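You operate a simulated robot arm through the tools that you are given. There is no shell and no other tool. Be economical: measure what you need, move in short steps, check, and stop when the job is done.

Carry out the task below with a simulated two-armed robot. There is one attempt and no reset: what you move stays moved.

Task
Ready the blue drum for work: plug out, purple dryer tube in, valve side lever locked, yellow pump valve open.
Fine: white plug on the white shelf, tube from that shelf; the lever is on the steel coupling; valve open last; wait till the feed gauge is in the green; the green tubes on the shelf and in the blue bay stay. Set down upright: white plug.

It is judged by the outcome, as a careful person would: the job done as asked, and still so three seconds after it is handed in. It fails if anything else is knocked over, pushed out of place, dropped, spilled or broken.

Robot
Two 6-joint arms with fingered hands on one trunk, on a base that drives. Base frame: it is fixed to the floor where the robot stands at the start and does not move with it; the origin is under the middle of the robot, x ahead of it, y to its left, z up. Readings come in mm, degrees, newtons and seconds.
The left shoulder is at the start at [50, 170, 1035], the right one opposite. With the tool pointing down near the work surface each hand reaches from about 500 to 780 mm from the robot's upright axis, wherever it stands, measured 20 degrees to its own side. Places, roughly: blue band green dryer tube [-1750, 1000, 1000]; blue drum [700, -300, 500]; feed gauge on the blue drum [500, -400, 1000]; white holder on the blue drum [800, 0, 1000]; white shelf by the blue drum [600, -700, 800]; yellow valve on the pump of the blue drum [600, -600, 1200]. Payload 3.5 kg a hand.
The TCP of each hand is the grasp point between the finger pads, 26 mm short of the fingertips. In the tool frame z runs along the fingers and y along their closing line. The gripper opens to 132 mm. The gripper's body begins 73 mm behind the TCP. The gripper is a hand of 3 fingers: y runs from the thumb to the fingers, the wrist lies at [0, 0, -234] in the tool frame, and closing takes about 1.5 s.
Orientation is that of the tool frame in the base frame, as a unit quaternion [x, y, z, w]. With the fingers straight down and closing along the base's y, the tool's x points along the base's -x, its y along +y and its z along -z.

Tools
- The arms move only by the tool jog_arm. It takes "left_series", "right_series" or both (then of equal length, played together; a hand with none holds still); each is one flat list of numbers, 7 for each row, row after row: the opening in per cent of the stroke, from 0 (shut) to 100 (fully open), then the shift along the base's x, y, z in mm, then the turn, a rotation vector about the base's x, y, z in degrees. In form: [jaw, tx, ty, tz, wx, wy, wz, jaw, tx, ty, tz, wx, wy, wz, ...]. A call has 1 to 12 rows; each row is the pose to reach, as a shift and turn from the pose commanded when the call began. Rows are played at 5 a second. More than 50 mm and 8.6 degrees between two rows, or a gripper value outside its range, and nothing of the call is played. Where a pose cannot be reached the arm comes as near as it can. A force on the tool above 40 N (or 10 N above the force at the start of the call, whichever is more), or a blocked arm, ends the call early, and 0.2 s more pass. The fingers move at their own pace (about 108 mm/s each) and stop on an object; they squeeze with about 23 N. The grip force told is the motor's: it shows also when the fingers shut on nothing. Time passes only in rows, and 0.2 s behind the last, so rows that repeat a pose let the fingers close. The reply holds the time, the measured pose of the TCP, the force on the tool along the base axes, the opening and the grip force, in the units named above and with some noise, with the torque about the TCP (base axes, N m) and any sound that the robot's microphone picked up, and new pictures: "views" is both (left out), scene, wrist or none (wrist: the cameras of the hands that moved).
- Cameras (640 x 400 px; columns grow to the right, rows downward): "scene" is now at [23.3, -40.1, 1646.6]; the picture's right is [-0.52, -0.86, 0.00], its down [-0.64, 0.39, -0.66] and it looks along [0.57, -0.34, -0.75] (base axes); focal length 280 px, centre (320, 200). "left" rides on the left gripper at [-62, 3, -92] in its tool frame; the picture's right is [-0.05, -1.00, 0.00], its down [0.83, -0.04, -0.56] and it looks along [0.55, -0.03, 0.83] (tool axes); focal length 230 px, centre (320, 200). "right" rides on the right gripper at [62, 3, -92] in its tool frame; the picture's right is [-0.05, 1.00, 0.00], its down [-0.83, -0.04, -0.56] and it looks along [-0.55, -0.03, 0.83] (tool axes); focal length 230 px, centre (320, 200).
- raise_lower(by): slides the trunk up (or, below 0, down) by that many mm; the arms and the scene camera ride with it, the base frame stays. It gives what a move gives, with no picture.
- drive_base(legs): drives the robot by 1 to 6 legs, each [ahead, left, turn to the left] in mm, mm and degrees, along the robot's own axes; the way and the turn of a leg run together, so that a leg with both is an arc; at most 1500 mm and 180 degrees a leg. The arms and the cameras ride along, it lands a little off, and it stops where it bumps. It gives what a move gives, and a new picture of the scene camera.
- hand_shape(shape, hand): the hand has 3 fingers and takes this shape, open, in about a second: jaw (thumb against the fingers, like two jaws); tri (thumb and two fingers); tip (a fingertip pinch); poke (one finger out to press); point (the index stretched); flat (the hand flat); cup (the hand cupped); fist (a fist). The gripper value then closes the fingers along that shape, each until it touches; the sizes above hold for jaw. It gives what a move gives, with no picture.
- turn_head(pan, tilt): turns the head with the scene camera to pan (to the left, within 86 degrees either way) and tilt (down, from -29 to 69), counted from straight ahead of the robot. It gives what a move gives, and a new picture of the scene camera.
- point_at(camera, pixels): there is no depth. For up to 12 entries [column, row, z] of the newest picture of that camera ("zoom" is the newest enlarged one), the place [x, y] in the base frame at which the ray of that pixel passes the height z, good to about 2 mm, but the place of the scene camera against the robot may be out by one fixed shift of up to 25 mm in any direction. The clock stands still meanwhile.
- inspect(camera, box): a new picture of the part [left, top, right, bottom] of that camera's present view, enlarged. The clock stands still meanwhile.
- sign_off(): hands the job in; it is judged then, once.

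Work in short steps. Measure before you move; look again where a grasp or a placing could have gone wrong, and mend it. You have 80 turns and 260 pictures in all, those below and enlarged ones among them. Open the grippers and draw the arms clear of the work before you hand the job in, unless the task says otherwise; then end with one line.

The tools are called after "Emit:" as name(argument=value, ...) on one line, values as JSON. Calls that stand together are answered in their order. jog_arm: Moves the arms, as the interface text tells. Its arguments: {"type":"object","properties":{"left_series":{"type":"array","items":{"type":"number"}},"right_series":{"type":"array","items":{"type":"number"}},"views":{"type":"string","enum":["both","scene","wrist","none"]}},"required":[]} The other tools are called the same way: raise_lower (by) slides the trunk up or down; hand_shape (shape, hand) gives the hand a shape; drive_base (legs) drives the base; turn_head (pan, tilt) turns the head that bears the scene camera; point_at (camera, pixels) gives the place at which the rays of pixels pass given heights; inspect (camera, box) takes an enlarged picture of a part of a camera's view; sign_off () hands the job in.

At the start:

```text
t: 0.0
left_ee_pos: [658.4, -115.3, 999.4]
left_tool_rot: [0.0, 1.0, 0.0, 0.0]
left_force: [0.4, -0.3, -0.3]
left_ft_torque: [0.0, -0.02, 0.01]
left_gripper_width: 131.8
left_gripper_force: 0.1
left_shape: jaw
right_ee_pos: [424.9, -517.7, 1000.1]
right_tool_rot: [0.0, 1.0, 0.0, 0.0]
right_force: [0.0, -0.9, -0.6]
right_ft_torque: [-0.04, 0.02, -0.01]
right_gripper_width: 132.0
right_gripper_force: 0.2
right_shape: jaw
trunk travel left (down, up): [-650.0, 60.0]
robot x, y, heading: [0.3, -3.3, -0.1]
head pan, tilt: [-31.1, 48.6]
```

scene: 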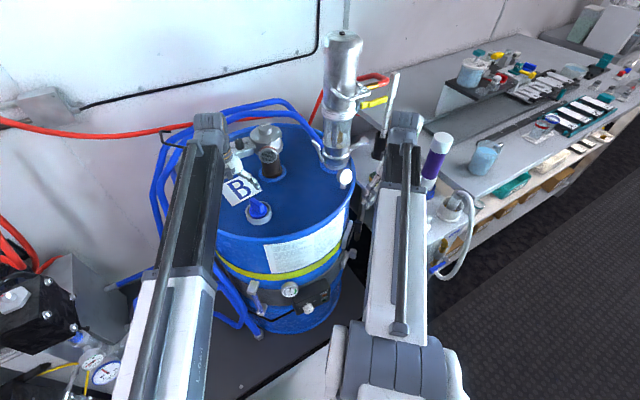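
right: 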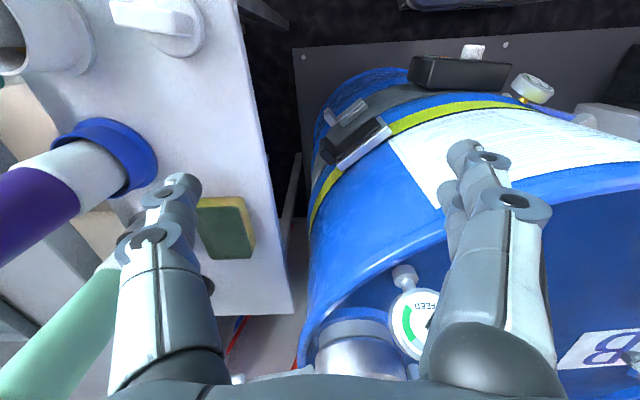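
left: 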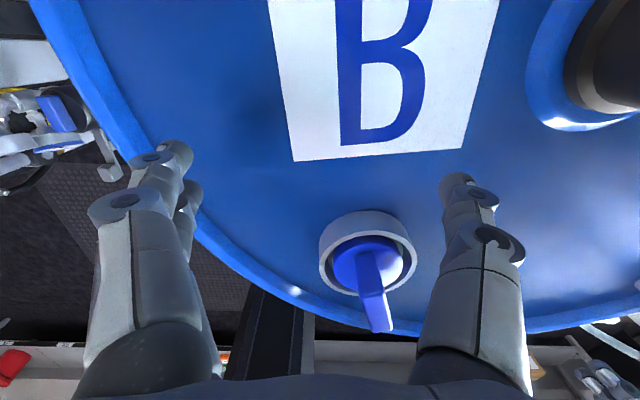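

I begin by enlarging the scene around the drum top, the pump and the shelf to identify each part.

Emit:
inspect(camera="scene", box=[210, 100, 370, 200])

Emit:
inspect(camera="scene", box=[300, 20, 500, 145])

Emit:
inspect(camera="scene", box=[340, 120, 500, 270])

```text
4.00 times, centred on (290, 150) of scene
```

zoom: 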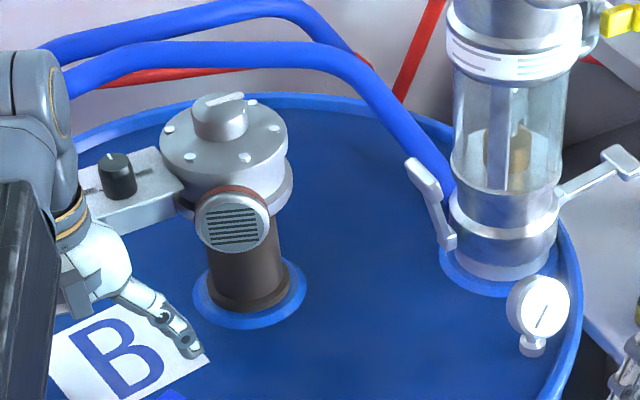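

```text
3.20 times, centred on (400, 82) of scene
```

zoom: 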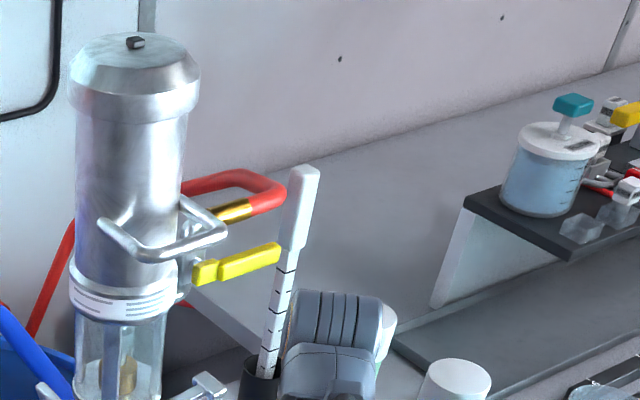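

```text
2.67 times, centred on (420, 195) of scene
```

zoom: 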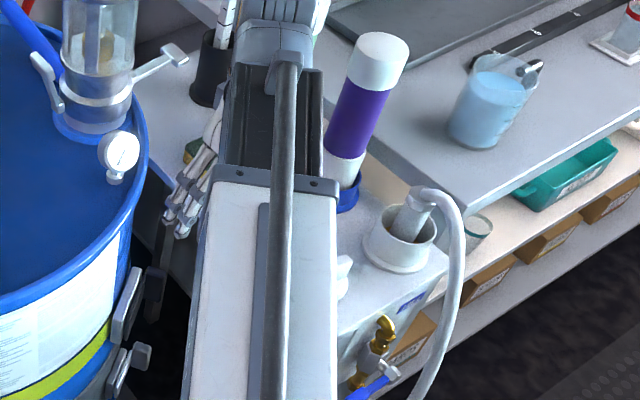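

The left arm hides the white holder and the right arm hides the shelf. I raise both and swing them out to their sides to get a clear view.

Emit:
jog_arm(left_series=[100, 0, 0, 45, 0, 0, 0, 100, 0, 0, 90, 0, 0, 0, 100, -20, 45, 100, 0, 0, 0, 100, -40, 90, 100, 0, 0, 0, 100, -60, 135, 100, 0, 0, 0, 100, -80, 180, 100, 0, 0, 0, 100, -100, 225, 100, 0, 0, 0, 100, -120, 270, 100, 0, 0, 0, 100, -140, 315, 100, 0, 0, 0, 100, -160, 360, 100, 0, 0, 0], right_series=[100, 0, 0, 45, 0, 0, 0, 100, 0, 0, 90, 0, 0, 0, 100, 0, 0, 135, 0, 0, 0, 100, 0, 0, 180, 0, 0, 0, 100, -40, 0, 200, 0, 0, 0, 100, -80, -10, 200, 0, 0, 0, 100, -120, -20, 200, 0, 0, 0, 100, -160, -20, 200, 0, 0, 0, 100, -200, -20, 200, 0, 0, 0, 100, -200, -20, 200, 0, 0, 0])

```text
refused: row 3 steps farther than a row can; nothing moved
```

Row 3 was just over 50 mm; I resend it with slightly smaller steps.

Emit:
jog_arm(left_series=[100, 0, 0, 45, 0, 0, 0, 100, 0, 0, 90, 0, 0, 0, 100, -20, 45, 90, 0, 0, 0, 100, -40, 90, 90, 0, 0, 0, 100, -60, 135, 90, 0, 0, 0, 100, -80, 180, 90, 0, 0, 0, 100, -100, 225, 90, 0, 0, 0, 100, -120, 270, 90, 0, 0, 0, 100, -140, 315, 90, 0, 0, 0, 100, -160, 360, 90, 0, 0, 0], right_series=[100, 0, 0, 45, 0, 0, 0, 100, 0, 0, 90, 0, 0, 0, 100, 0, 0, 135, 0, 0, 0, 100, 0, 0, 180, 0, 0, 0, 100, -40, 0, 200, 0, 0, 0, 100, -80, -10, 200, 0, 0, 0, 100, -120, -20, 200, 0, 0, 0, 100, -160, -20, 200, 0, 0, 0, 100, -200, -20, 200, 0, 0, 0, 100, -200, -20, 200, 0, 0, 0])

```text
t: 2.2
left_ee_pos: [496.1, 247.1, 1090.8]
left_tool_rot: [0.001, 1.0, 0.0, 0.0]
left_force: [0.1, -0.2, -0.3]
left_ft_torque: [0.01, -0.04, 0.03]
left_gripper_width: 131.9
left_gripper_force: 0.0
left_shape: jaw
right_ee_pos: [235.4, -568.9, 1140.8]
right_tool_rot: [0.0, 1.0, -0.004, 0.002]
right_force: [0.4, 0.2, -0.3]
right_ft_torque: [0.01, 0.0, -0.03]
right_gripper_width: 132.0
right_gripper_force: 0.1
right_shape: jaw
right hand out of reach, approached as far as the arm can: row 4, 5, 6, 7, 8, 9, 10
trunk travel left (down, up): [-650.0, 60.0]
robot x, y, heading: [-1.5, 0.6, -0.0]
head pan, tilt: [-31.1, 48.6]
```

scene: 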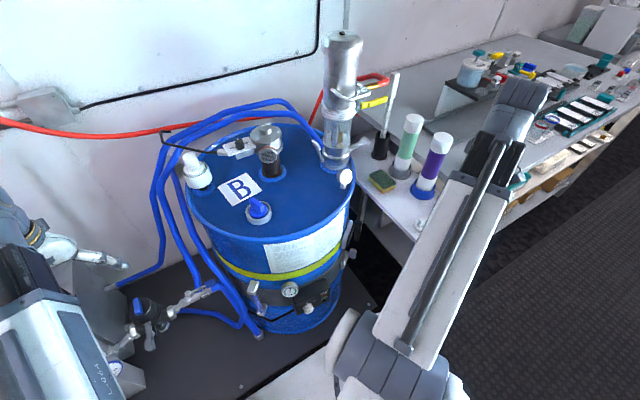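
right: 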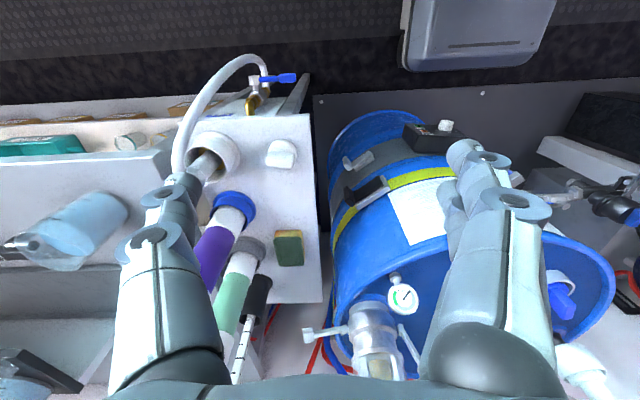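
left: 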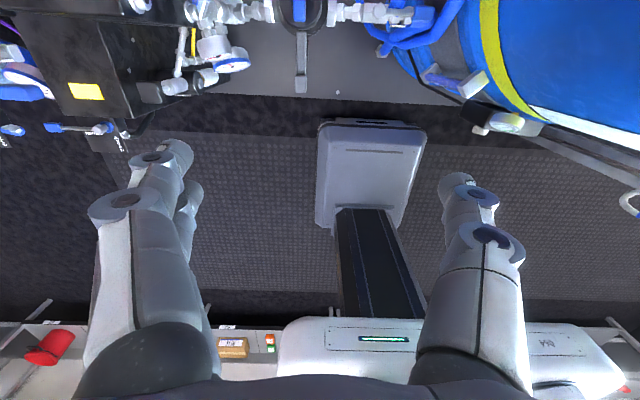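

The white plug sits in the holder at about (195,168). Purple tube is at (432,165) in a blue stand, with the green tube beside it at (408,145). I zoom in on each.

Emit:
inspect(camera="scene", box=[155, 110, 315, 240])

Emit:
inspect(camera="scene", box=[345, 90, 475, 245])

Emit:
inspect(camera="scene", box=[300, 70, 410, 200])

Emit:
inspect(camera="right", box=[150, 100, 330, 380])

```text
3.08 times, centred on (235, 175) of scene
```

zoom: 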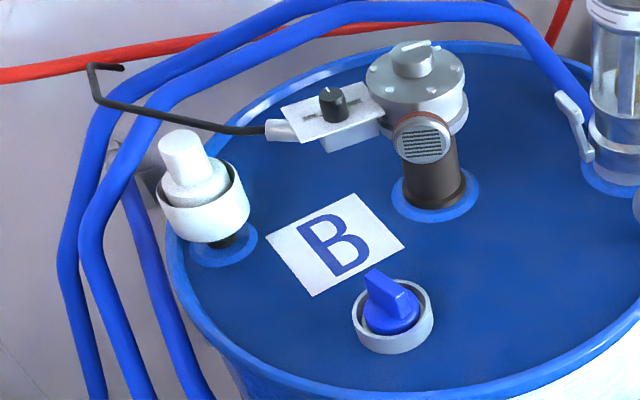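

```text
2.58 times, centred on (410, 168) of scene
```

zoom: 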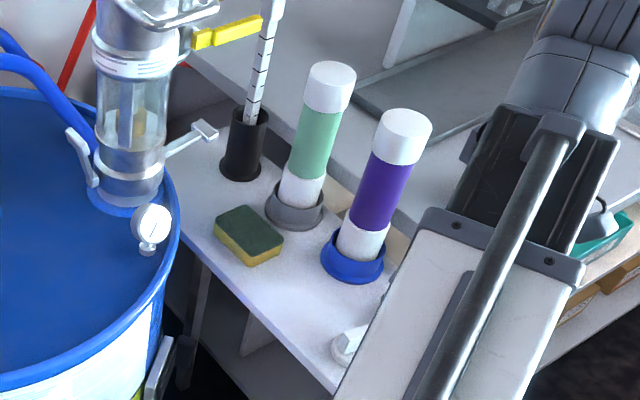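

```text
3.08 times, centred on (355, 135) of scene
```

zoom: 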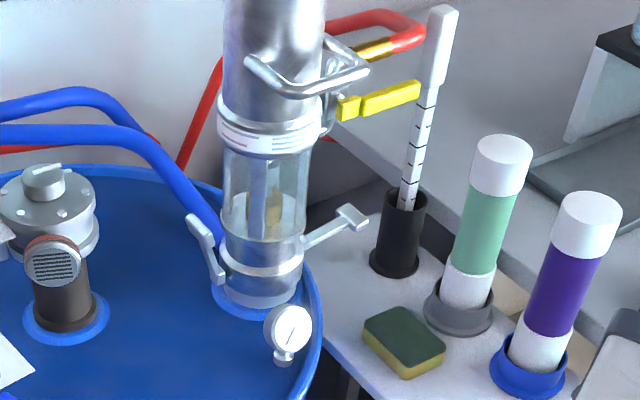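

```text
1.43 times, centred on (240, 240) of right
```

zoom: 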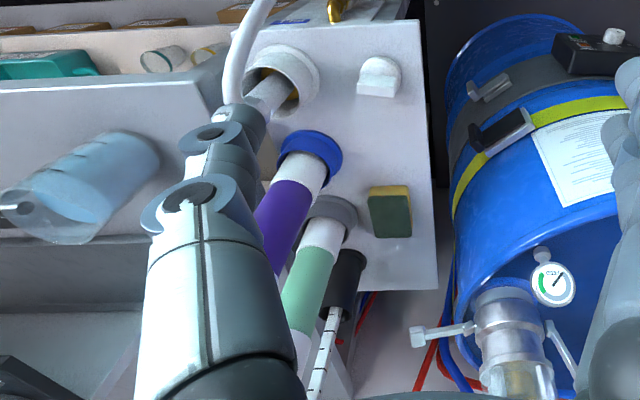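

I get ray positions for the plug, the holder, the tubes and the lever at likely heights, to plan the close views.

Emit:
point_at(camera="scene", pixels=[[190.5, 154.5, 1100], [197, 173, 1050], [197, 173, 1000], [259, 213, 950], [442, 143, 1050], [424, 190, 850], [420, 193, 800], [363, 138, 1000], [345, 178, 1000], [375, 100, 1200]])

Emit:
point_at(camera="right", pixels=[[233, 207, 800], [233, 207, 850], [305, 332, 1000], [402, 298, 1000], [290, 245, 800], [281, 152, 800]])

```text
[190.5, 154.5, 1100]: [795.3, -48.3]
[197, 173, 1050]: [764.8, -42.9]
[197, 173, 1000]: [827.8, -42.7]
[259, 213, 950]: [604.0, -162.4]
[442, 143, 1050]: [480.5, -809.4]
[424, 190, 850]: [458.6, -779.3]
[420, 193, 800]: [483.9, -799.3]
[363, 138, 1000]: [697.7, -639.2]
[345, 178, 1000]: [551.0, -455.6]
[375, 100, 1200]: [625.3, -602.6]
```

```text
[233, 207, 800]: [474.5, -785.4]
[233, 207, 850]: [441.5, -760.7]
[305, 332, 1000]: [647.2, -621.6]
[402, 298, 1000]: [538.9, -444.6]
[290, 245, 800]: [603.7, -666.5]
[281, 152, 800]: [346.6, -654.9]
```

I bring the left hand in, pitched 70° forward, as a close eye on the plug and holder. Its fingertips stay short of x=600 and above z=1150, so they clear everything.

Emit:
jog_arm(left_series=[100, 8, -26, 15, 0, -8, 0, 100, 16, -52, 30, 0, -16, 0, 100, 24, -78, 45, 0, -24, 0, 100, 32, -104, 60, 0, -32, 0, 100, 40, -130, 75, 0, -40, 0, 100, 48, -156, 85, 0, -48, 0, 100, 56, -182, 95, 0, -56, 0, 100, 60, -208, 105, 0, -63, 0, 100, 64, -240, 109, 0, -70, 0, 100, 64, -267, 109, 0, -70, 0])

```text
t: 4.4
left_ee_pos: [610.0, -46.1, 1217.8]
left_tool_rot: [0.0, 0.819, -0.001, 0.574]
left_force: [0.3, -0.5, 0.1]
left_ft_torque: [0.0, 0.06, 0.0]
left_gripper_width: 131.9
left_gripper_force: 0.1
left_shape: jaw
left hand out of reach, approached as far as the arm can: row 3, 4, 5, 6, 7, 8, 9, 10
right_ee_pos: [235.9, -568.8, 1140.5]
right_tool_rot: [0.001, 1.0, -0.002, 0.001]
right_force: [-0.7, 0.1, 0.2]
right_ft_torque: [0.0, 0.0, -0.01]
right_gripper_width: 131.9
right_gripper_force: 0.1
right_shape: jaw
trunk travel left (down, up): [-650.0, 60.0]
robot x, y, heading: [-1.7, 2.4, 0.1]
head pan, tilt: [-31.1, 48.6]
```

scene: 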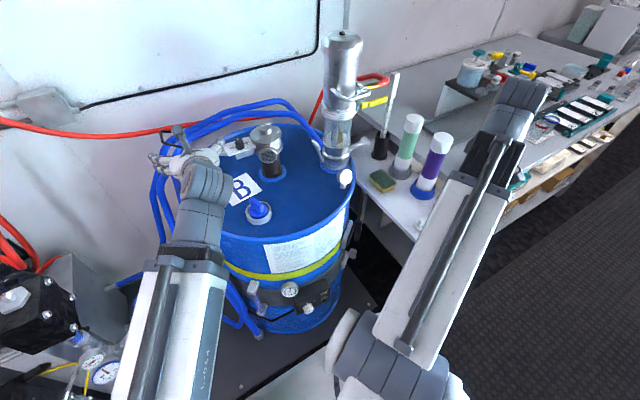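
left: 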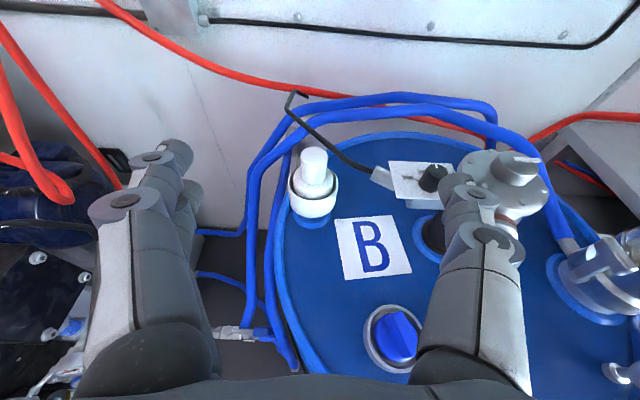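

The left camera sees the plug at (313,172). I enlarge it and measure.

Emit:
inspect(camera="left", box=[265, 130, 365, 230])

Emit:
point_at(camera="left", pixels=[[313, 153, 1100], [313, 153, 1050], [313, 195, 1000], [313, 195, 1040], [313, 222, 920], [313, 222, 950], [395, 337, 920], [373, 247, 920]])

Emit:
inspect(camera="left", box=[540, 180, 640, 280])

```text
4.00 times, centred on (315, 180) of left
```

zoom: 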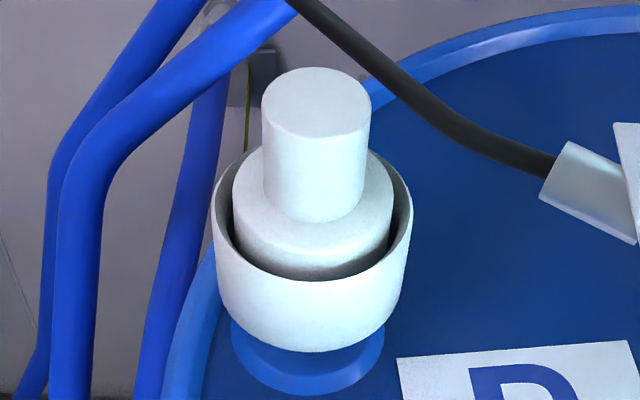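

```text
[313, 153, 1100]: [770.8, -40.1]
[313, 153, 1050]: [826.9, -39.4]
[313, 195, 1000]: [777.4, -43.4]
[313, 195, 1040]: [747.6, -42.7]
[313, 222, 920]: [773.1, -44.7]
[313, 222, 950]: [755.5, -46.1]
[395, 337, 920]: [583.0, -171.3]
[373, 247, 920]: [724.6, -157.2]
```

```text
4.00 times, centred on (590, 230) of left
```

zoom: 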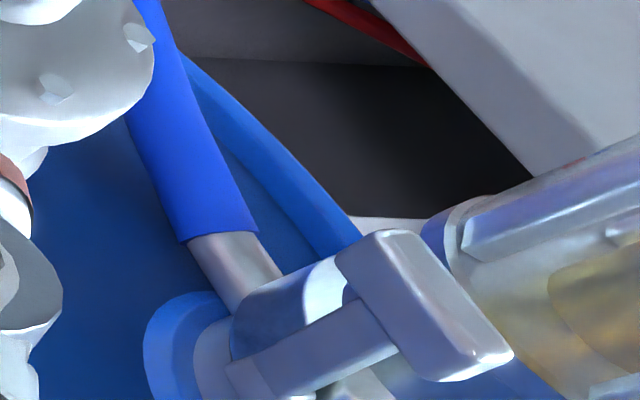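

I lower the left hand and level it so the plug is seen from the side, for better height measurement.

Emit:
jog_arm(left_series=[100, 0, 30, -20, 0, -7, 0, 100, 0, 60, -45, 0, -14, 0, 100, 0, 90, -70, 0, -20, 0, 100, 0, 100, -95, 0, -20, 0])

```text
t: 5.4
left_ee_pos: [680.4, 19.8, 1177.4]
left_tool_rot: [0.002, 0.711, 0.0, 0.703]
left_force: [0.8, 0.1, 0.2]
left_ft_torque: [0.0, -0.01, -0.02]
left_gripper_width: 132.1
left_gripper_force: 0.2
left_shape: jaw
left hand out of reach, approached as far as the arm can: row 1, 2, 3, 4
right_ee_pos: [236.3, -569.7, 1140.1]
right_tool_rot: [0.0, 1.0, -0.003, 0.001]
right_force: [0.6, 0.1, 0.0]
right_ft_torque: [0.03, 0.02, -0.01]
right_gripper_width: 131.6
right_gripper_force: 0.0
right_shape: jaw
trunk travel left (down, up): [-650.0, 60.0]
robot x, y, heading: [-0.7, -1.4, -0.1]
head pan, tilt: [-31.1, 48.6]
```

scene: 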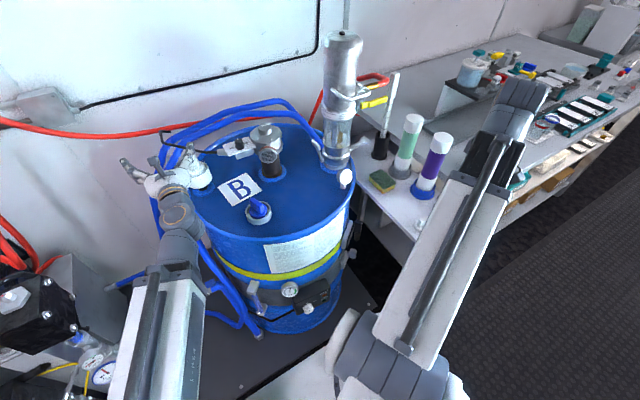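
left: 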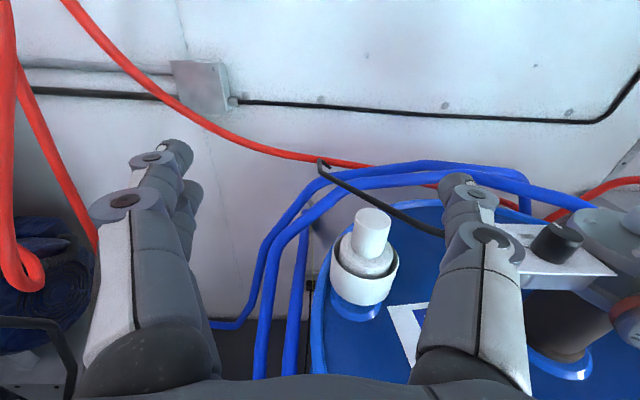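

The plug top is now at (373,215). I take rays for the top, holder rim and base in this picture.

Emit:
inspect(camera="left", box=[310, 190, 430, 330])

Emit:
point_at(camera="left", pixels=[[373, 215, 1100], [373, 215, 1050], [365, 262, 1000], [365, 262, 1040], [365, 262, 1060]])

```text
2.86 times, centred on (370, 260) of left
```

zoom: 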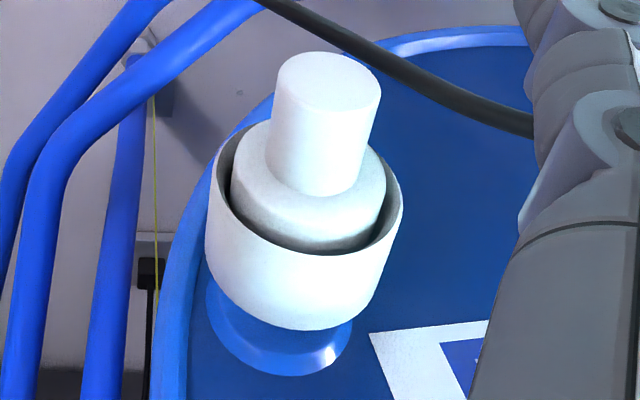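

```text
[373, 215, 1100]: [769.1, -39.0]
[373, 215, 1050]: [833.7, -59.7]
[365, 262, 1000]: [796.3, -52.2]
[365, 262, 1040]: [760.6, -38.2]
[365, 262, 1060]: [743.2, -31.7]
```

Plug axis is about [772,-41], its top near z 1095 and the rim near 1030. I measure the pump column, handle and lever so that the right arm's path clears them.

Emit:
inspect(camera="scene", box=[305, 25, 405, 195])

Emit:
inspect(camera="right", box=[290, 240, 450, 390])

Emit:
point_at(camera="scene", pixels=[[336, 160, 950], [336, 160, 1000], [343, 38, 1350], [343, 38, 1400], [372, 102, 1200], [385, 97, 1200], [365, 90, 1200], [345, 178, 1000], [363, 138, 1000]])

Emit:
point_at(camera="right", pixels=[[372, 318, 1000], [372, 318, 950], [305, 332, 1000], [305, 332, 1050], [345, 330, 1000], [402, 298, 1000], [402, 298, 1030]])

```text
2.35 times, centred on (355, 110) of scene
```

zoom: 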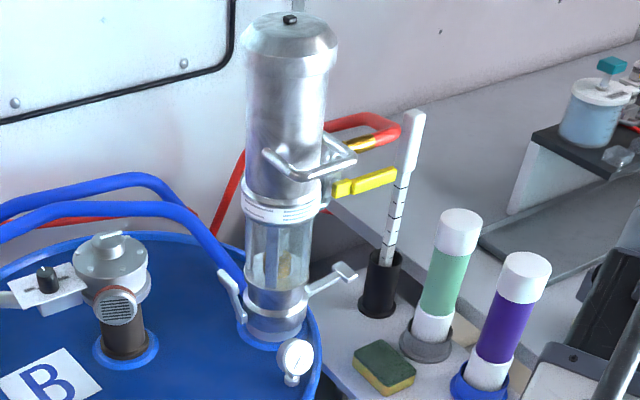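

```text
2.67 times, centred on (370, 315) of right
```

zoom: 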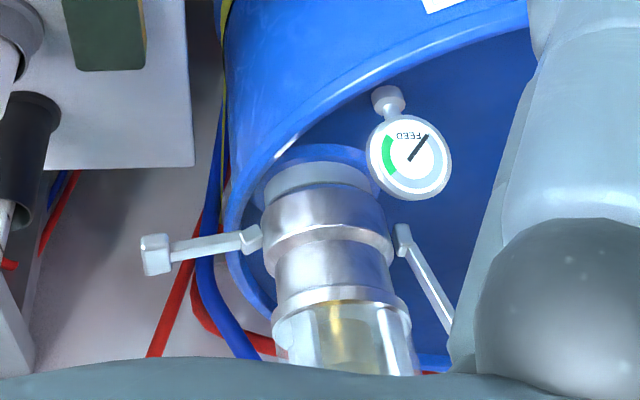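

```text
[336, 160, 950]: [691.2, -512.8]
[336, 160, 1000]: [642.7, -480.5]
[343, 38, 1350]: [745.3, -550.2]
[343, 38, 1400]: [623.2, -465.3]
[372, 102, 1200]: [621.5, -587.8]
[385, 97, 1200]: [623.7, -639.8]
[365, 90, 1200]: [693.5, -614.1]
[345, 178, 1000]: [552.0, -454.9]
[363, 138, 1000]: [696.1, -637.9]
```

```text
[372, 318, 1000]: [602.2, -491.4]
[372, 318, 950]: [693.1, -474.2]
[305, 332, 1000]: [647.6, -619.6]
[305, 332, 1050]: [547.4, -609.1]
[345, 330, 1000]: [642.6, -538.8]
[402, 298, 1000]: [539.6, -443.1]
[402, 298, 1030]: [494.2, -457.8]
```

I check where the black wire behind the plug runs, so the tall tube and fingers stay clear of it.

Emit:
point_at(camera="left", pixels=[[320, 175, 1080], [320, 175, 1100], [320, 175, 1120], [320, 175, 1150], [400, 215, 1050], [400, 215, 1080], [400, 215, 1100]])

Emit:
point_at(camera="scene", pixels=[[161, 139, 1080], [161, 139, 1100], [161, 139, 1120], [161, 139, 1150]])

Emit:
inspect(camera="left", box=[290, 150, 640, 350])

```text
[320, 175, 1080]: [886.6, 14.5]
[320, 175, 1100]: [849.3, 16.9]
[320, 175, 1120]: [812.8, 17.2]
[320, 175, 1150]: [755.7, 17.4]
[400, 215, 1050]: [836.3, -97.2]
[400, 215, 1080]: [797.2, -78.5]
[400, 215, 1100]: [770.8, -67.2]
```

```text
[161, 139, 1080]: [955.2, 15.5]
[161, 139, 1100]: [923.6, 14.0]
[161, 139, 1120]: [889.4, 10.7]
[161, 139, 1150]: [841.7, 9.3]
```

```text
1.83 times, centred on (465, 250) of left
```

zoom: 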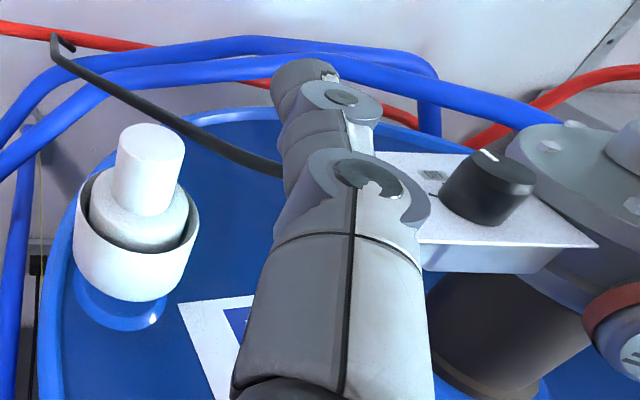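

The wire runs about 80 mm or more behind the axis, which leaves room. I retract the left hand to the left and bring the right hand, tool down, round at 600 mm radius to in front of the plug, well inside the pump.

Emit:
jog_arm(left_series=[100, 0, 45, 0, 0, 0, 0, 100, 0, 90, 0, 0, 0, 0, 100, -5, 135, 0, 0, 0, 0, 100, -10, 180, 0, 0, 0, 0, 100, -15, 225, 0, 0, 0, 0, 100, -20, 270, 0, 0, 0, 0, 100, -20, 280, 0, 0, 0, 0, 100, -20, 280, 0, 0, 0, 0, 100, -20, 280, 0, 0, 0, 0, 100, -20, 280, 0, 0, 0, 0, 100, -20, 280, 0, 0, 0, 0, 100, -20, 280, 0, 0, 0, 0], right_series=[100, 40, 28, 0, 0, 0, 0, 100, 80, 56, 0, 0, 0, 0, 100, 120, 85, 0, 0, 0, 0, 100, 155, 120, 0, 0, 0, 0, 100, 190, 155, 0, 0, 0, 0, 100, 225, 190, 0, 0, 0, 0, 100, 260, 225, 0, 0, 0, 0, 100, 290, 264, 0, 0, 0, 0, 80, 315, 307, 0, 0, 0, 0, 60, 335, 352, 0, 0, 0, 0, 50, 350, 399, 0, 0, 0, 0, 45, 360, 445, 0, 0, 0, 0])

```text
t: 8.0
left_ee_pos: [684.8, 307.5, 1175.6]
left_tool_rot: [0.0, 0.707, -0.001, 0.707]
left_force: [0.2, 0.1, -0.1]
left_ft_torque: [0.01, 0.0, -0.04]
left_gripper_width: 131.7
left_gripper_force: 0.0
left_shape: jaw
left hand out of reach, approached as far as the arm can: row 1, 2, 3, 4, 5, 6, 7, 8, 9, 10, 11, 12
right_ee_pos: [597.5, -118.9, 1145.9]
right_tool_rot: [0.001, 1.0, -0.001, 0.0]
right_force: [-0.1, 0.0, -0.5]
right_ft_torque: [0.01, 0.03, 0.01]
right_gripper_width: 60.0
right_gripper_force: 0.1
right_shape: jaw
right hand out of reach, approached as far as the arm can: row 1, 2
trunk travel left (down, up): [-650.0, 60.0]
robot x, y, heading: [0.7, 0.4, -0.1]
head pan, tilt: [-31.1, 48.6]
```

scene: 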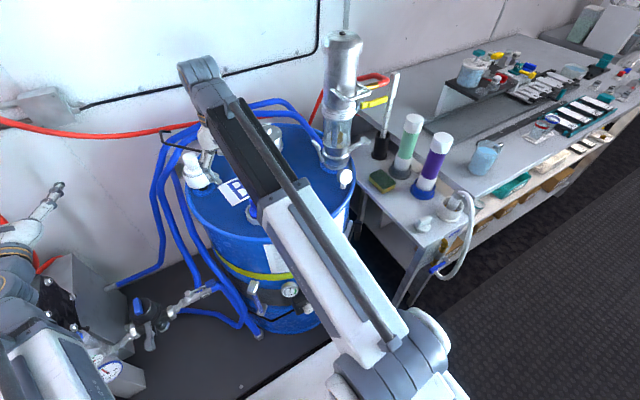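
right: 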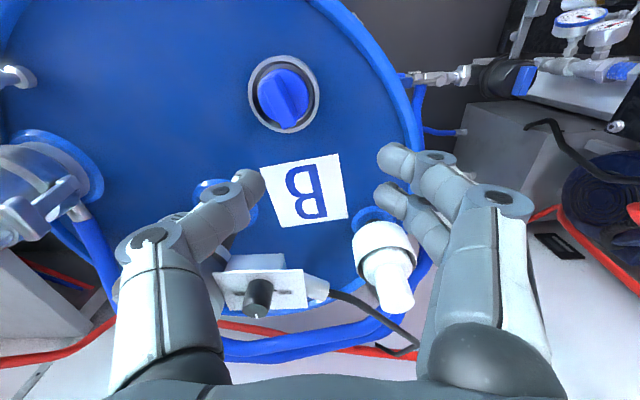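
left: 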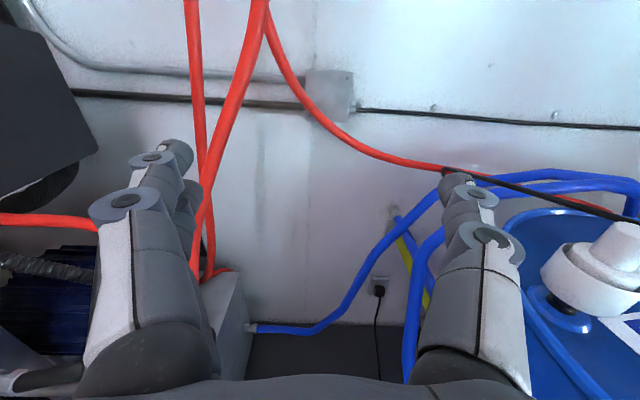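

The right view shows the knob top near (398,303), rim centre about (384,240). I cross-check the plug's position from this camera.

Emit:
inspect(camera="right", box=[320, 200, 460, 330])

Emit:
point_at(camera="right", pixels=[[398, 303, 1090], [398, 303, 1095], [398, 303, 1100], [384, 241, 1030], [384, 241, 1020]])

```text
3.08 times, centred on (390, 265) of right
```

zoom: 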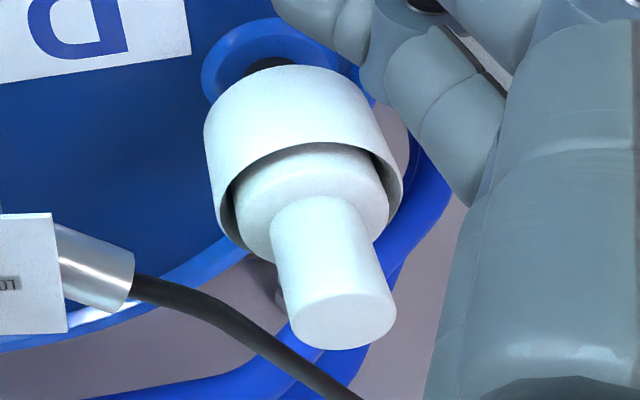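

```text
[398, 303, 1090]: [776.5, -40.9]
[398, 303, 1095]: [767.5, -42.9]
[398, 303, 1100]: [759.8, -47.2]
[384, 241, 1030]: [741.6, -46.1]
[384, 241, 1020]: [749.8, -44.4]
```

All three views agree on [772,-41], top 1093. I pitch the right hand 45° and place it 100 mm back along the approach line, then check.

Emit:
jog_arm(right_series=[45, 17, 13, 0, 0, -8, 0, 45, 34, 26, 0, 0, -16, 0, 45, 51, 39, 0, 0, -24, 0, 45, 68, 52, 0, 0, -32, 0, 45, 85, 65, 0, 0, -40, 0, 45, 104, 78, 0, 0, -45, 0, 45, 104, 78, 0, 0, -45, 0])

```text
t: 9.6
left_ee_pos: [684.5, 307.3, 1175.5]
left_tool_rot: [0.0, 0.707, 0.0, 0.707]
left_force: [0.0, -0.6, -1.0]
left_ft_torque: [0.02, 0.02, 0.02]
left_gripper_width: 131.8
left_gripper_force: 0.0
left_shape: jaw
right_ee_pos: [704.3, -42.9, 1141.8]
right_tool_rot: [0.0, 0.924, 0.0, 0.382]
right_force: [-0.4, 0.4, 0.0]
right_ft_torque: [-0.01, -0.01, 0.03]
right_gripper_width: 60.0
right_gripper_force: 0.1
right_shape: jaw
trunk travel left (down, up): [-650.0, 60.0]
robot x, y, heading: [0.1, -2.7, -0.1]
head pan, tilt: [-31.1, 48.6]
```

scene: 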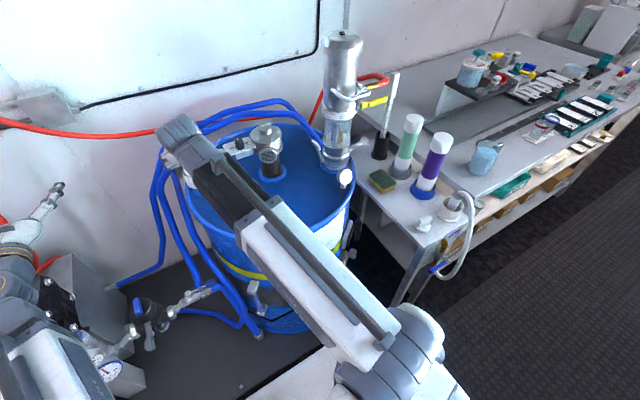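
right: 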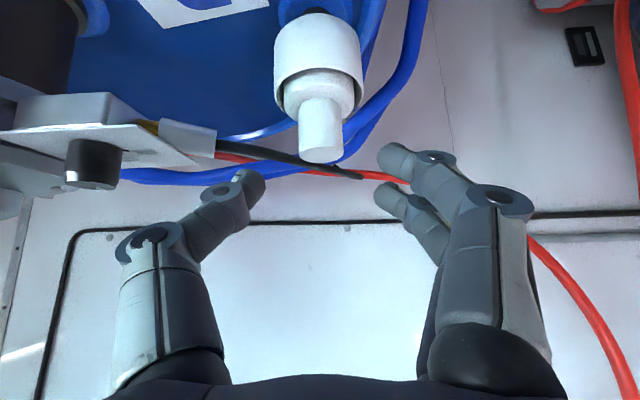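

Knob is centred at col 320 between thumb and fingers. I advance along the approach line to [772,-41,1074].

Emit:
jog_arm(right_series=[45, 20, 1, -20, 0, 0, 0, 45, 40, 1, -40, 0, 0, 0, 45, 55, 2, -55, 0, 0, 0, 45, 68, 2, -67, 0, 0, 0, 45, 68, 2, -67, 0, 0, 0])

```text
t: 10.8
left_ee_pos: [683.7, 307.4, 1174.7]
left_tool_rot: [-0.001, 0.707, 0.001, 0.707]
left_force: [-0.1, -0.1, 0.4]
left_ft_torque: [0.02, -0.03, 0.0]
left_gripper_width: 131.6
left_gripper_force: 0.0
left_shape: jaw
right_ee_pos: [772.9, -39.7, 1073.7]
right_tool_rot: [0.0, 0.924, 0.0, 0.382]
right_force: [-0.7, 0.0, -0.1]
right_ft_torque: [0.02, -0.01, -0.03]
right_gripper_width: 60.0
right_gripper_force: 0.1
right_shape: jaw
trunk travel left (down, up): [-650.0, 60.0]
robot x, y, heading: [1.0, 0.5, -0.0]
head pan, tilt: [-31.1, 48.6]
```

scene: 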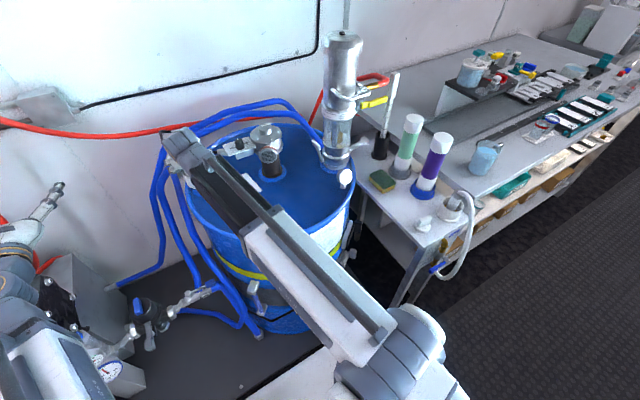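
right: 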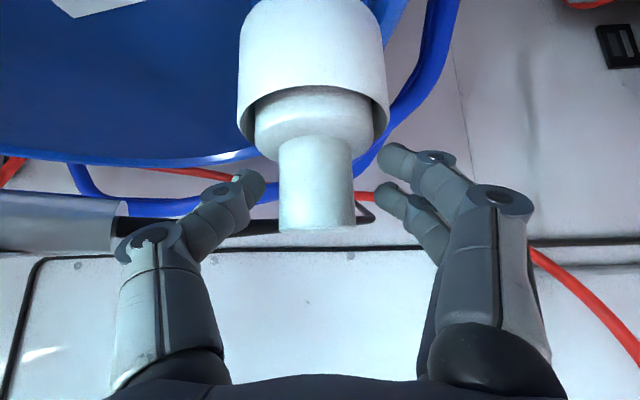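

Knob sits between the thumb and fingers. I close on it and let the fingers settle.

Emit:
jog_arm(right_series=[0, 0, 0, 0, 0, 0, 0, 0, 0, 0, 0, 0, 0, 0, 0, 0, 0, 0, 0, 0, 0, 0, 0, 0, 0, 0, 0, 0, 0, 0, 0, 0, 0, 0, 0, 0, 0, 0, 0, 0, 0, 0, 0, 0, 0, 0, 0, 0, 0], views="wrist")

```text
t: 12.4
left_ee_pos: [684.9, 308.1, 1175.7]
left_tool_rot: [0.0, 0.707, 0.001, 0.707]
left_force: [0.6, -0.5, -0.1]
left_ft_torque: [-0.01, -0.02, 0.01]
left_gripper_width: 131.7
left_gripper_force: 0.0
left_shape: jaw
right_ee_pos: [773.3, -39.6, 1073.4]
right_tool_rot: [0.0, 0.924, 0.001, 0.383]
right_force: [-0.1, 0.0, -0.2]
right_ft_torque: [0.06, 0.05, 0.01]
right_gripper_width: 31.9
right_gripper_force: 22.8
right_shape: jaw
trunk travel left (down, up): [-650.0, 60.0]
robot x, y, heading: [0.8, 2.5, 0.1]
head pan, tilt: [-31.1, 48.6]
```

right: 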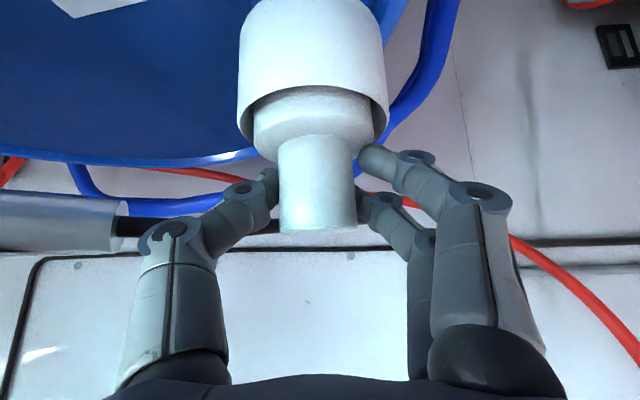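

Gripped at 32 mm. I lift straight up in small steps, watching the force.

Emit:
jog_arm(right_series=[0, 0, 0, 5, 0, 0, 0, 0, 0, 0, 12, 0, 0, 0, 0, 0, 0, 22, 0, 0, 0, 0, 0, 0, 35, 0, 0, 0, 0, 0, 0, 50, 0, 0, 0, 0, 0, 0, 65, 0, 0, 0, 0, 0, 0, 80, 0, 0, 0, 0, 0, 0, 95, 0, 0, 0])

```text
t: 14.2
left_ee_pos: [685.2, 306.3, 1175.7]
left_tool_rot: [0.0, 0.707, 0.0, 0.707]
left_force: [-0.5, 0.3, 0.6]
left_ft_torque: [0.03, -0.02, 0.0]
left_gripper_width: 131.7
left_gripper_force: 0.1
left_shape: jaw
right_ee_pos: [773.3, -38.6, 1169.7]
right_tool_rot: [0.0, 0.924, 0.0, 0.382]
right_force: [-0.4, 0.3, -0.7]
right_ft_torque: [0.0, 0.01, -0.02]
right_gripper_width: 29.0
right_gripper_force: 22.8
right_shape: jaw
trunk travel left (down, up): [-650.0, 60.0]
robot x, y, heading: [-2.9, 0.4, 0.1]
head pan, tilt: [-31.1, 48.6]
```

scene: 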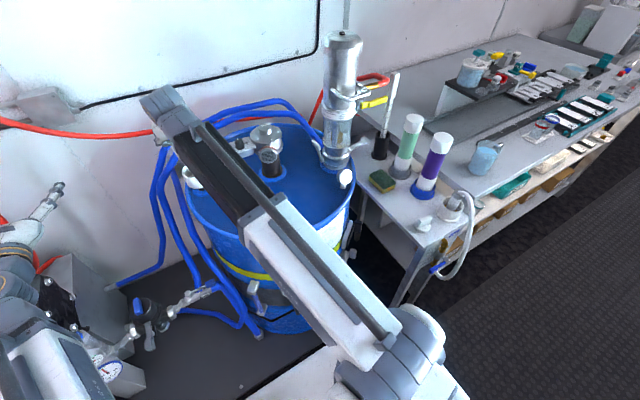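
right: 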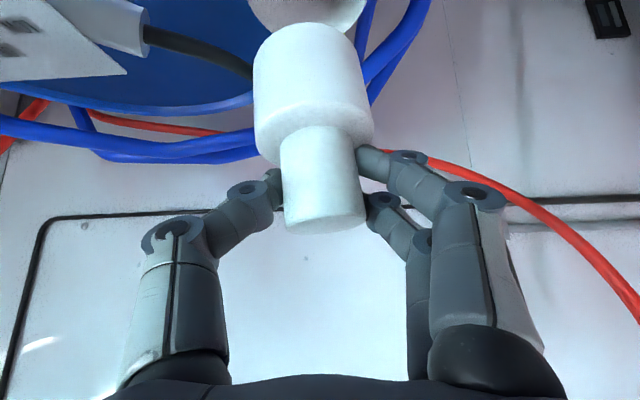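

The plug is clear of the holder. I inspect how it hangs in the fingers and how long its body is.

Emit:
inspect(camera="right", box=[220, 0, 420, 260])

Emit:
inspect(camera="left", box=[440, 100, 640, 350])

```text
1.54 times, centred on (320, 130) of right
```

zoom: 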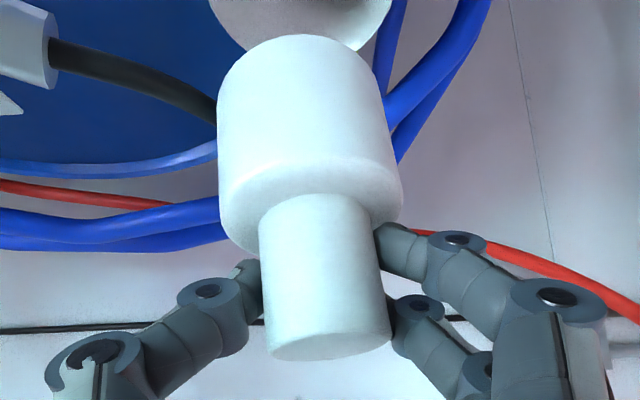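

```text
1.60 times, centred on (540, 225) of left
```

zoom: 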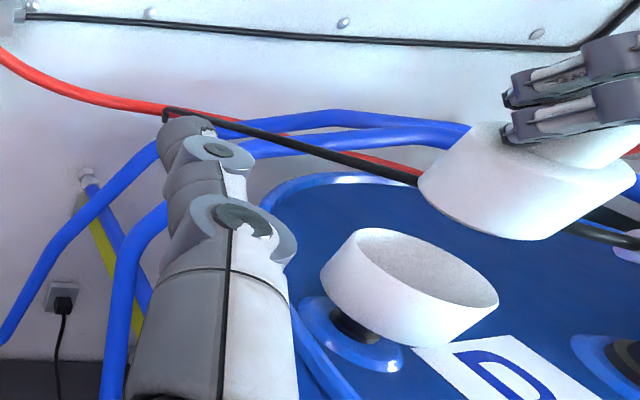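

The plug hangs about 5° rolled, which I can correct at placing. I measure the shelf layout in the scene picture for a free spot, allowing for the scene camera's known shift of about (+10,-13).

Emit:
inspect(camera="scene", box=[350, 130, 490, 270])

Emit:
point_at(camera="scene", pixels=[[382, 181, 800], [424, 224, 800], [423, 192, 800], [402, 172, 800], [380, 148, 800], [418, 240, 800], [352, 180, 800], [385, 210, 800], [447, 213, 800], [400, 225, 800]])

```text
2.86 times, centred on (420, 200) of scene
```

zoom: 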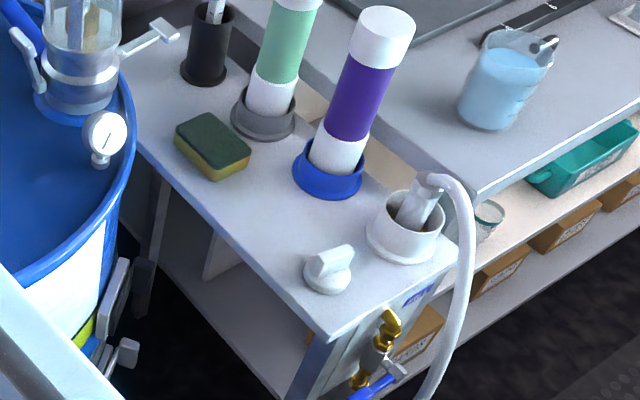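

```text
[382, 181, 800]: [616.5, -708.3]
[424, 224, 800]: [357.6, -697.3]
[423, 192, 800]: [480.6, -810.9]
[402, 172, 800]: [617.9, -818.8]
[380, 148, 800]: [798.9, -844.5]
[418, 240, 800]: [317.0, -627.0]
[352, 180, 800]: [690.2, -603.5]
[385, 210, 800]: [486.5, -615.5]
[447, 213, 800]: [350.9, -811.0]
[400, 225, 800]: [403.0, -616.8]
```

Shelf is at z≈800 with its near edge at y≈-598. A free spot is about [445,-655], some 120 mm from the purple cup, the white block and the sponge. I swing the plug round at 664 mm radius, high over everything.

Emit:
jog_arm(right_series=[0, -45, -11, 0, 0, 0, 0, 0, -89, -23, 0, 0, 0, -2, 0, -118, -63, 0, 0, 0, -6, 0, -126, -110, 0, 0, 0, -10, 0, -138, -155, 0, 0, 0, -14, 0, -153, -199, 0, 0, 0, -18, 0, -171, -242, 0, 0, 0, -22, 0, -192, -283, 0, 0, 0, -26, 0, -216, -323, 0, 0, 0, -30, 0, -243, -361, 0, 0, 0, -34, 0, -272, -397, 0, 0, 0, -38, 0, -303, -431, 0, 0, 0, -42])

```text
t: 16.8
left_ee_pos: [683.5, 307.5, 1176.6]
left_tool_rot: [-0.001, 0.707, 0.001, 0.707]
left_force: [-0.6, -0.5, 0.6]
left_ft_torque: [-0.02, 0.02, 0.01]
left_gripper_width: 132.0
left_gripper_force: 0.0
left_shape: jaw
right_ee_pos: [495.7, -485.2, 1180.1]
right_tool_rot: [0.332, 0.863, -0.137, 0.355]
right_force: [-0.3, 0.4, -1.5]
right_ft_torque: [0.0, 0.01, 0.02]
right_gripper_width: 28.6
right_gripper_force: 22.7
right_shape: jaw
right hand out of reach, approached as far as the arm can: row 9, 10, 11, 12
trunk travel left (down, up): [-650.0, 60.0]
robot x, y, heading: [-2.3, 1.5, -0.2]
head pan, tilt: [-31.1, 48.6]
```

scene: 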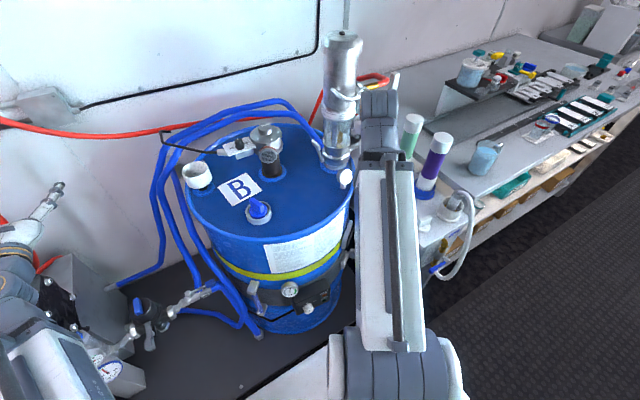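
right: 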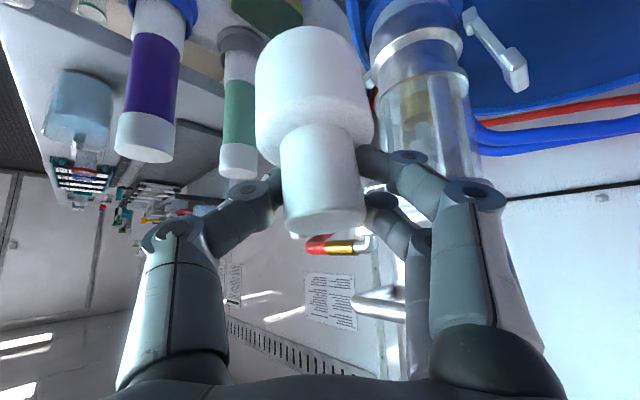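

The commanded pose evidently follows the clipped one, now [496,-485,1180]. I move to above [445,-655], with yaw -51° and a 4° roll fix, and come down to TCP z 940.

Emit:
jog_arm(right_series=[0, -15, -45, 0, 0.5, -0.6, -2, 0, -30, -90, 0, 1, -1.2, -4, 0, -45, -135, -10, 1.5, -1.9, -6, 0, -51, -170, -40, 2, -2.5, -8, 0, -51, -170, -85, 2.5, -3.1, -9, 0, -51, -170, -130, 2.5, -3.1, -9, 0, -51, -170, -175, 2.5, -3.1, -9, 0, -51, -170, -215, 2.5, -3.1, -9, 0, -51, -170, -240, 2.5, -3.1, -9, 0, -51, -170, -240, 2.5, -3.1, -9])

```text
t: 19.0
left_ee_pos: [684.0, 307.2, 1176.7]
left_tool_rot: [0.0, 0.707, 0.0, 0.708]
left_force: [0.6, -0.1, -0.3]
left_ft_torque: [0.01, 0.06, -0.04]
left_gripper_width: 131.8
left_gripper_force: 0.0
left_shape: jaw
right_ee_pos: [442.4, -655.1, 939.7]
right_tool_rot: [0.409, 0.827, -0.137, 0.361]
right_force: [-0.1, -0.6, -1.0]
right_ft_torque: [0.03, 0.04, 0.0]
right_gripper_width: 28.1
right_gripper_force: 22.9
right_shape: jaw
trunk travel left (down, up): [-650.0, 60.0]
robot x, y, heading: [-2.2, 0.5, 0.0]
head pan, tilt: [-31.1, 48.6]
```

scene: 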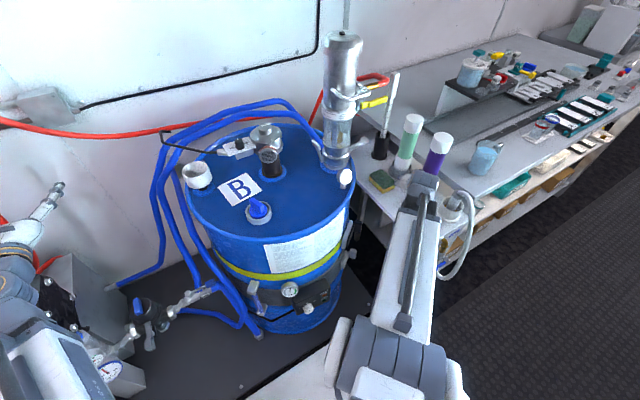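
right: 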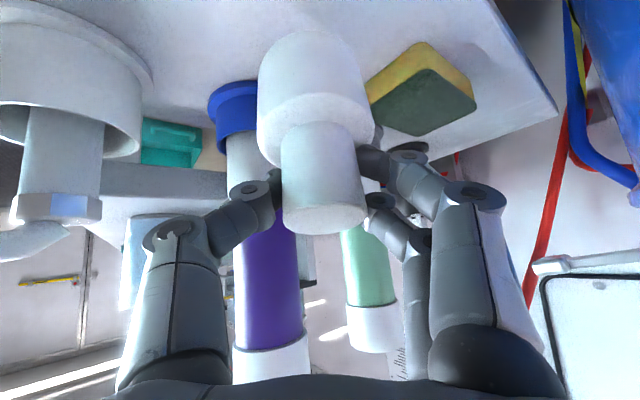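

Clear all around. I lower to about z 897 in small steps and watch the force.

Emit:
jog_arm(right_series=[0, 2, 0, -15, 0, 0, 0, 0, 2, 0, -30, 0, 0, 0, 0, 2, 0, -38, 0, 0, 0, 0, 2, 0, -43, 0, 0, 0], views="wrist")

Emit:
inspect(camera="right", box=[220, 0, 420, 260])

```text
t: 20.0
left_ee_pos: [683.6, 309.3, 1175.6]
left_tool_rot: [0.0, 0.707, -0.002, 0.707]
left_force: [0.1, -0.4, -0.5]
left_ft_torque: [0.03, 0.01, -0.03]
left_gripper_width: 132.1
left_gripper_force: 0.0
left_shape: jaw
right_ee_pos: [443.5, -655.8, 905.4]
right_tool_rot: [0.408, 0.825, -0.14, 0.366]
right_force: [5.3, -4.4, 31.3]
right_ft_torque: [0.0, -0.53, -0.04]
right_gripper_width: 29.5
right_gripper_force: 23.2
right_shape: jaw
trunk travel left (down, up): [-650.0, 60.0]
robot x, y, heading: [0.4, 1.8, -0.0]
head pan, tilt: [-31.1, 48.6]
```

right: 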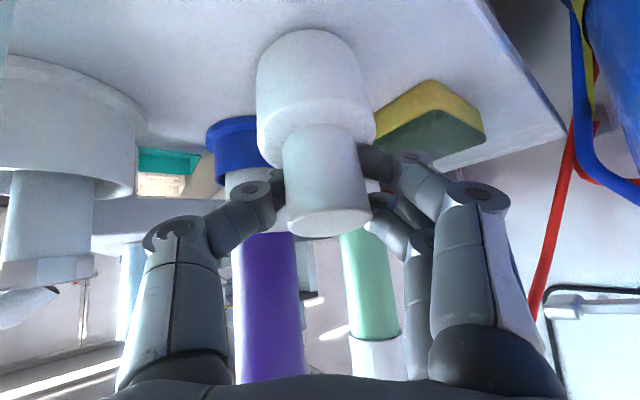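

```text
1.54 times, centred on (320, 130) of right
```

zoom: 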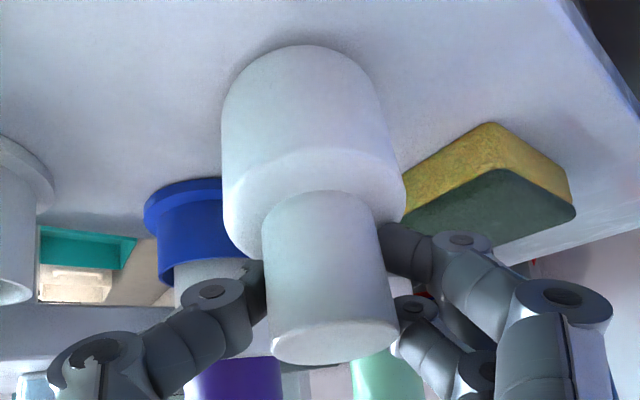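

The plug bottom meets the shelf at TCP z≈905, with 31 N while I command lower. I ease off to that height and open the fingers.

Emit:
jog_arm(right_series=[0, 0, 0, 4, 0, 0, 0, 0, 0, 0, 7, 0, 0, 0, 0, 0, 0, 7, 0, 0, 0, 30, 0, 0, 7, 0, 0, 0, 50, 0, 0, 7, 0, 0, 0, 50, 0, 0, 7, 0, 0, 0, 50, 0, 0, 7, 0, 0, 0], views="wrist")

```text
t: 21.6
left_ee_pos: [684.1, 307.6, 1175.4]
left_tool_rot: [0.0, 0.707, 0.0, 0.707]
left_force: [-0.4, 0.8, 0.2]
left_ft_torque: [-0.01, 0.01, -0.01]
left_gripper_width: 132.2
left_gripper_force: 0.1
left_shape: jaw
right_ee_pos: [442.8, -655.2, 905.4]
right_tool_rot: [0.409, 0.827, -0.137, 0.361]
right_force: [0.0, 0.8, -0.4]
right_ft_torque: [0.01, -0.01, 0.02]
right_gripper_width: 65.2
right_gripper_force: 0.2
right_shape: jaw
trunk travel left (down, up): [-650.0, 60.0]
robot x, y, heading: [-0.0, 1.0, -0.1]
head pan, tilt: [-31.1, 48.6]
```

right: 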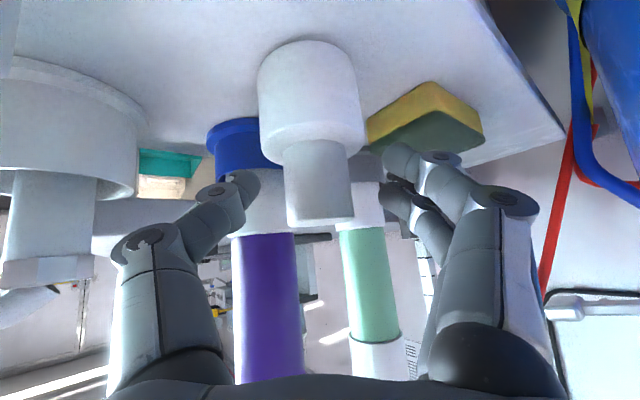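

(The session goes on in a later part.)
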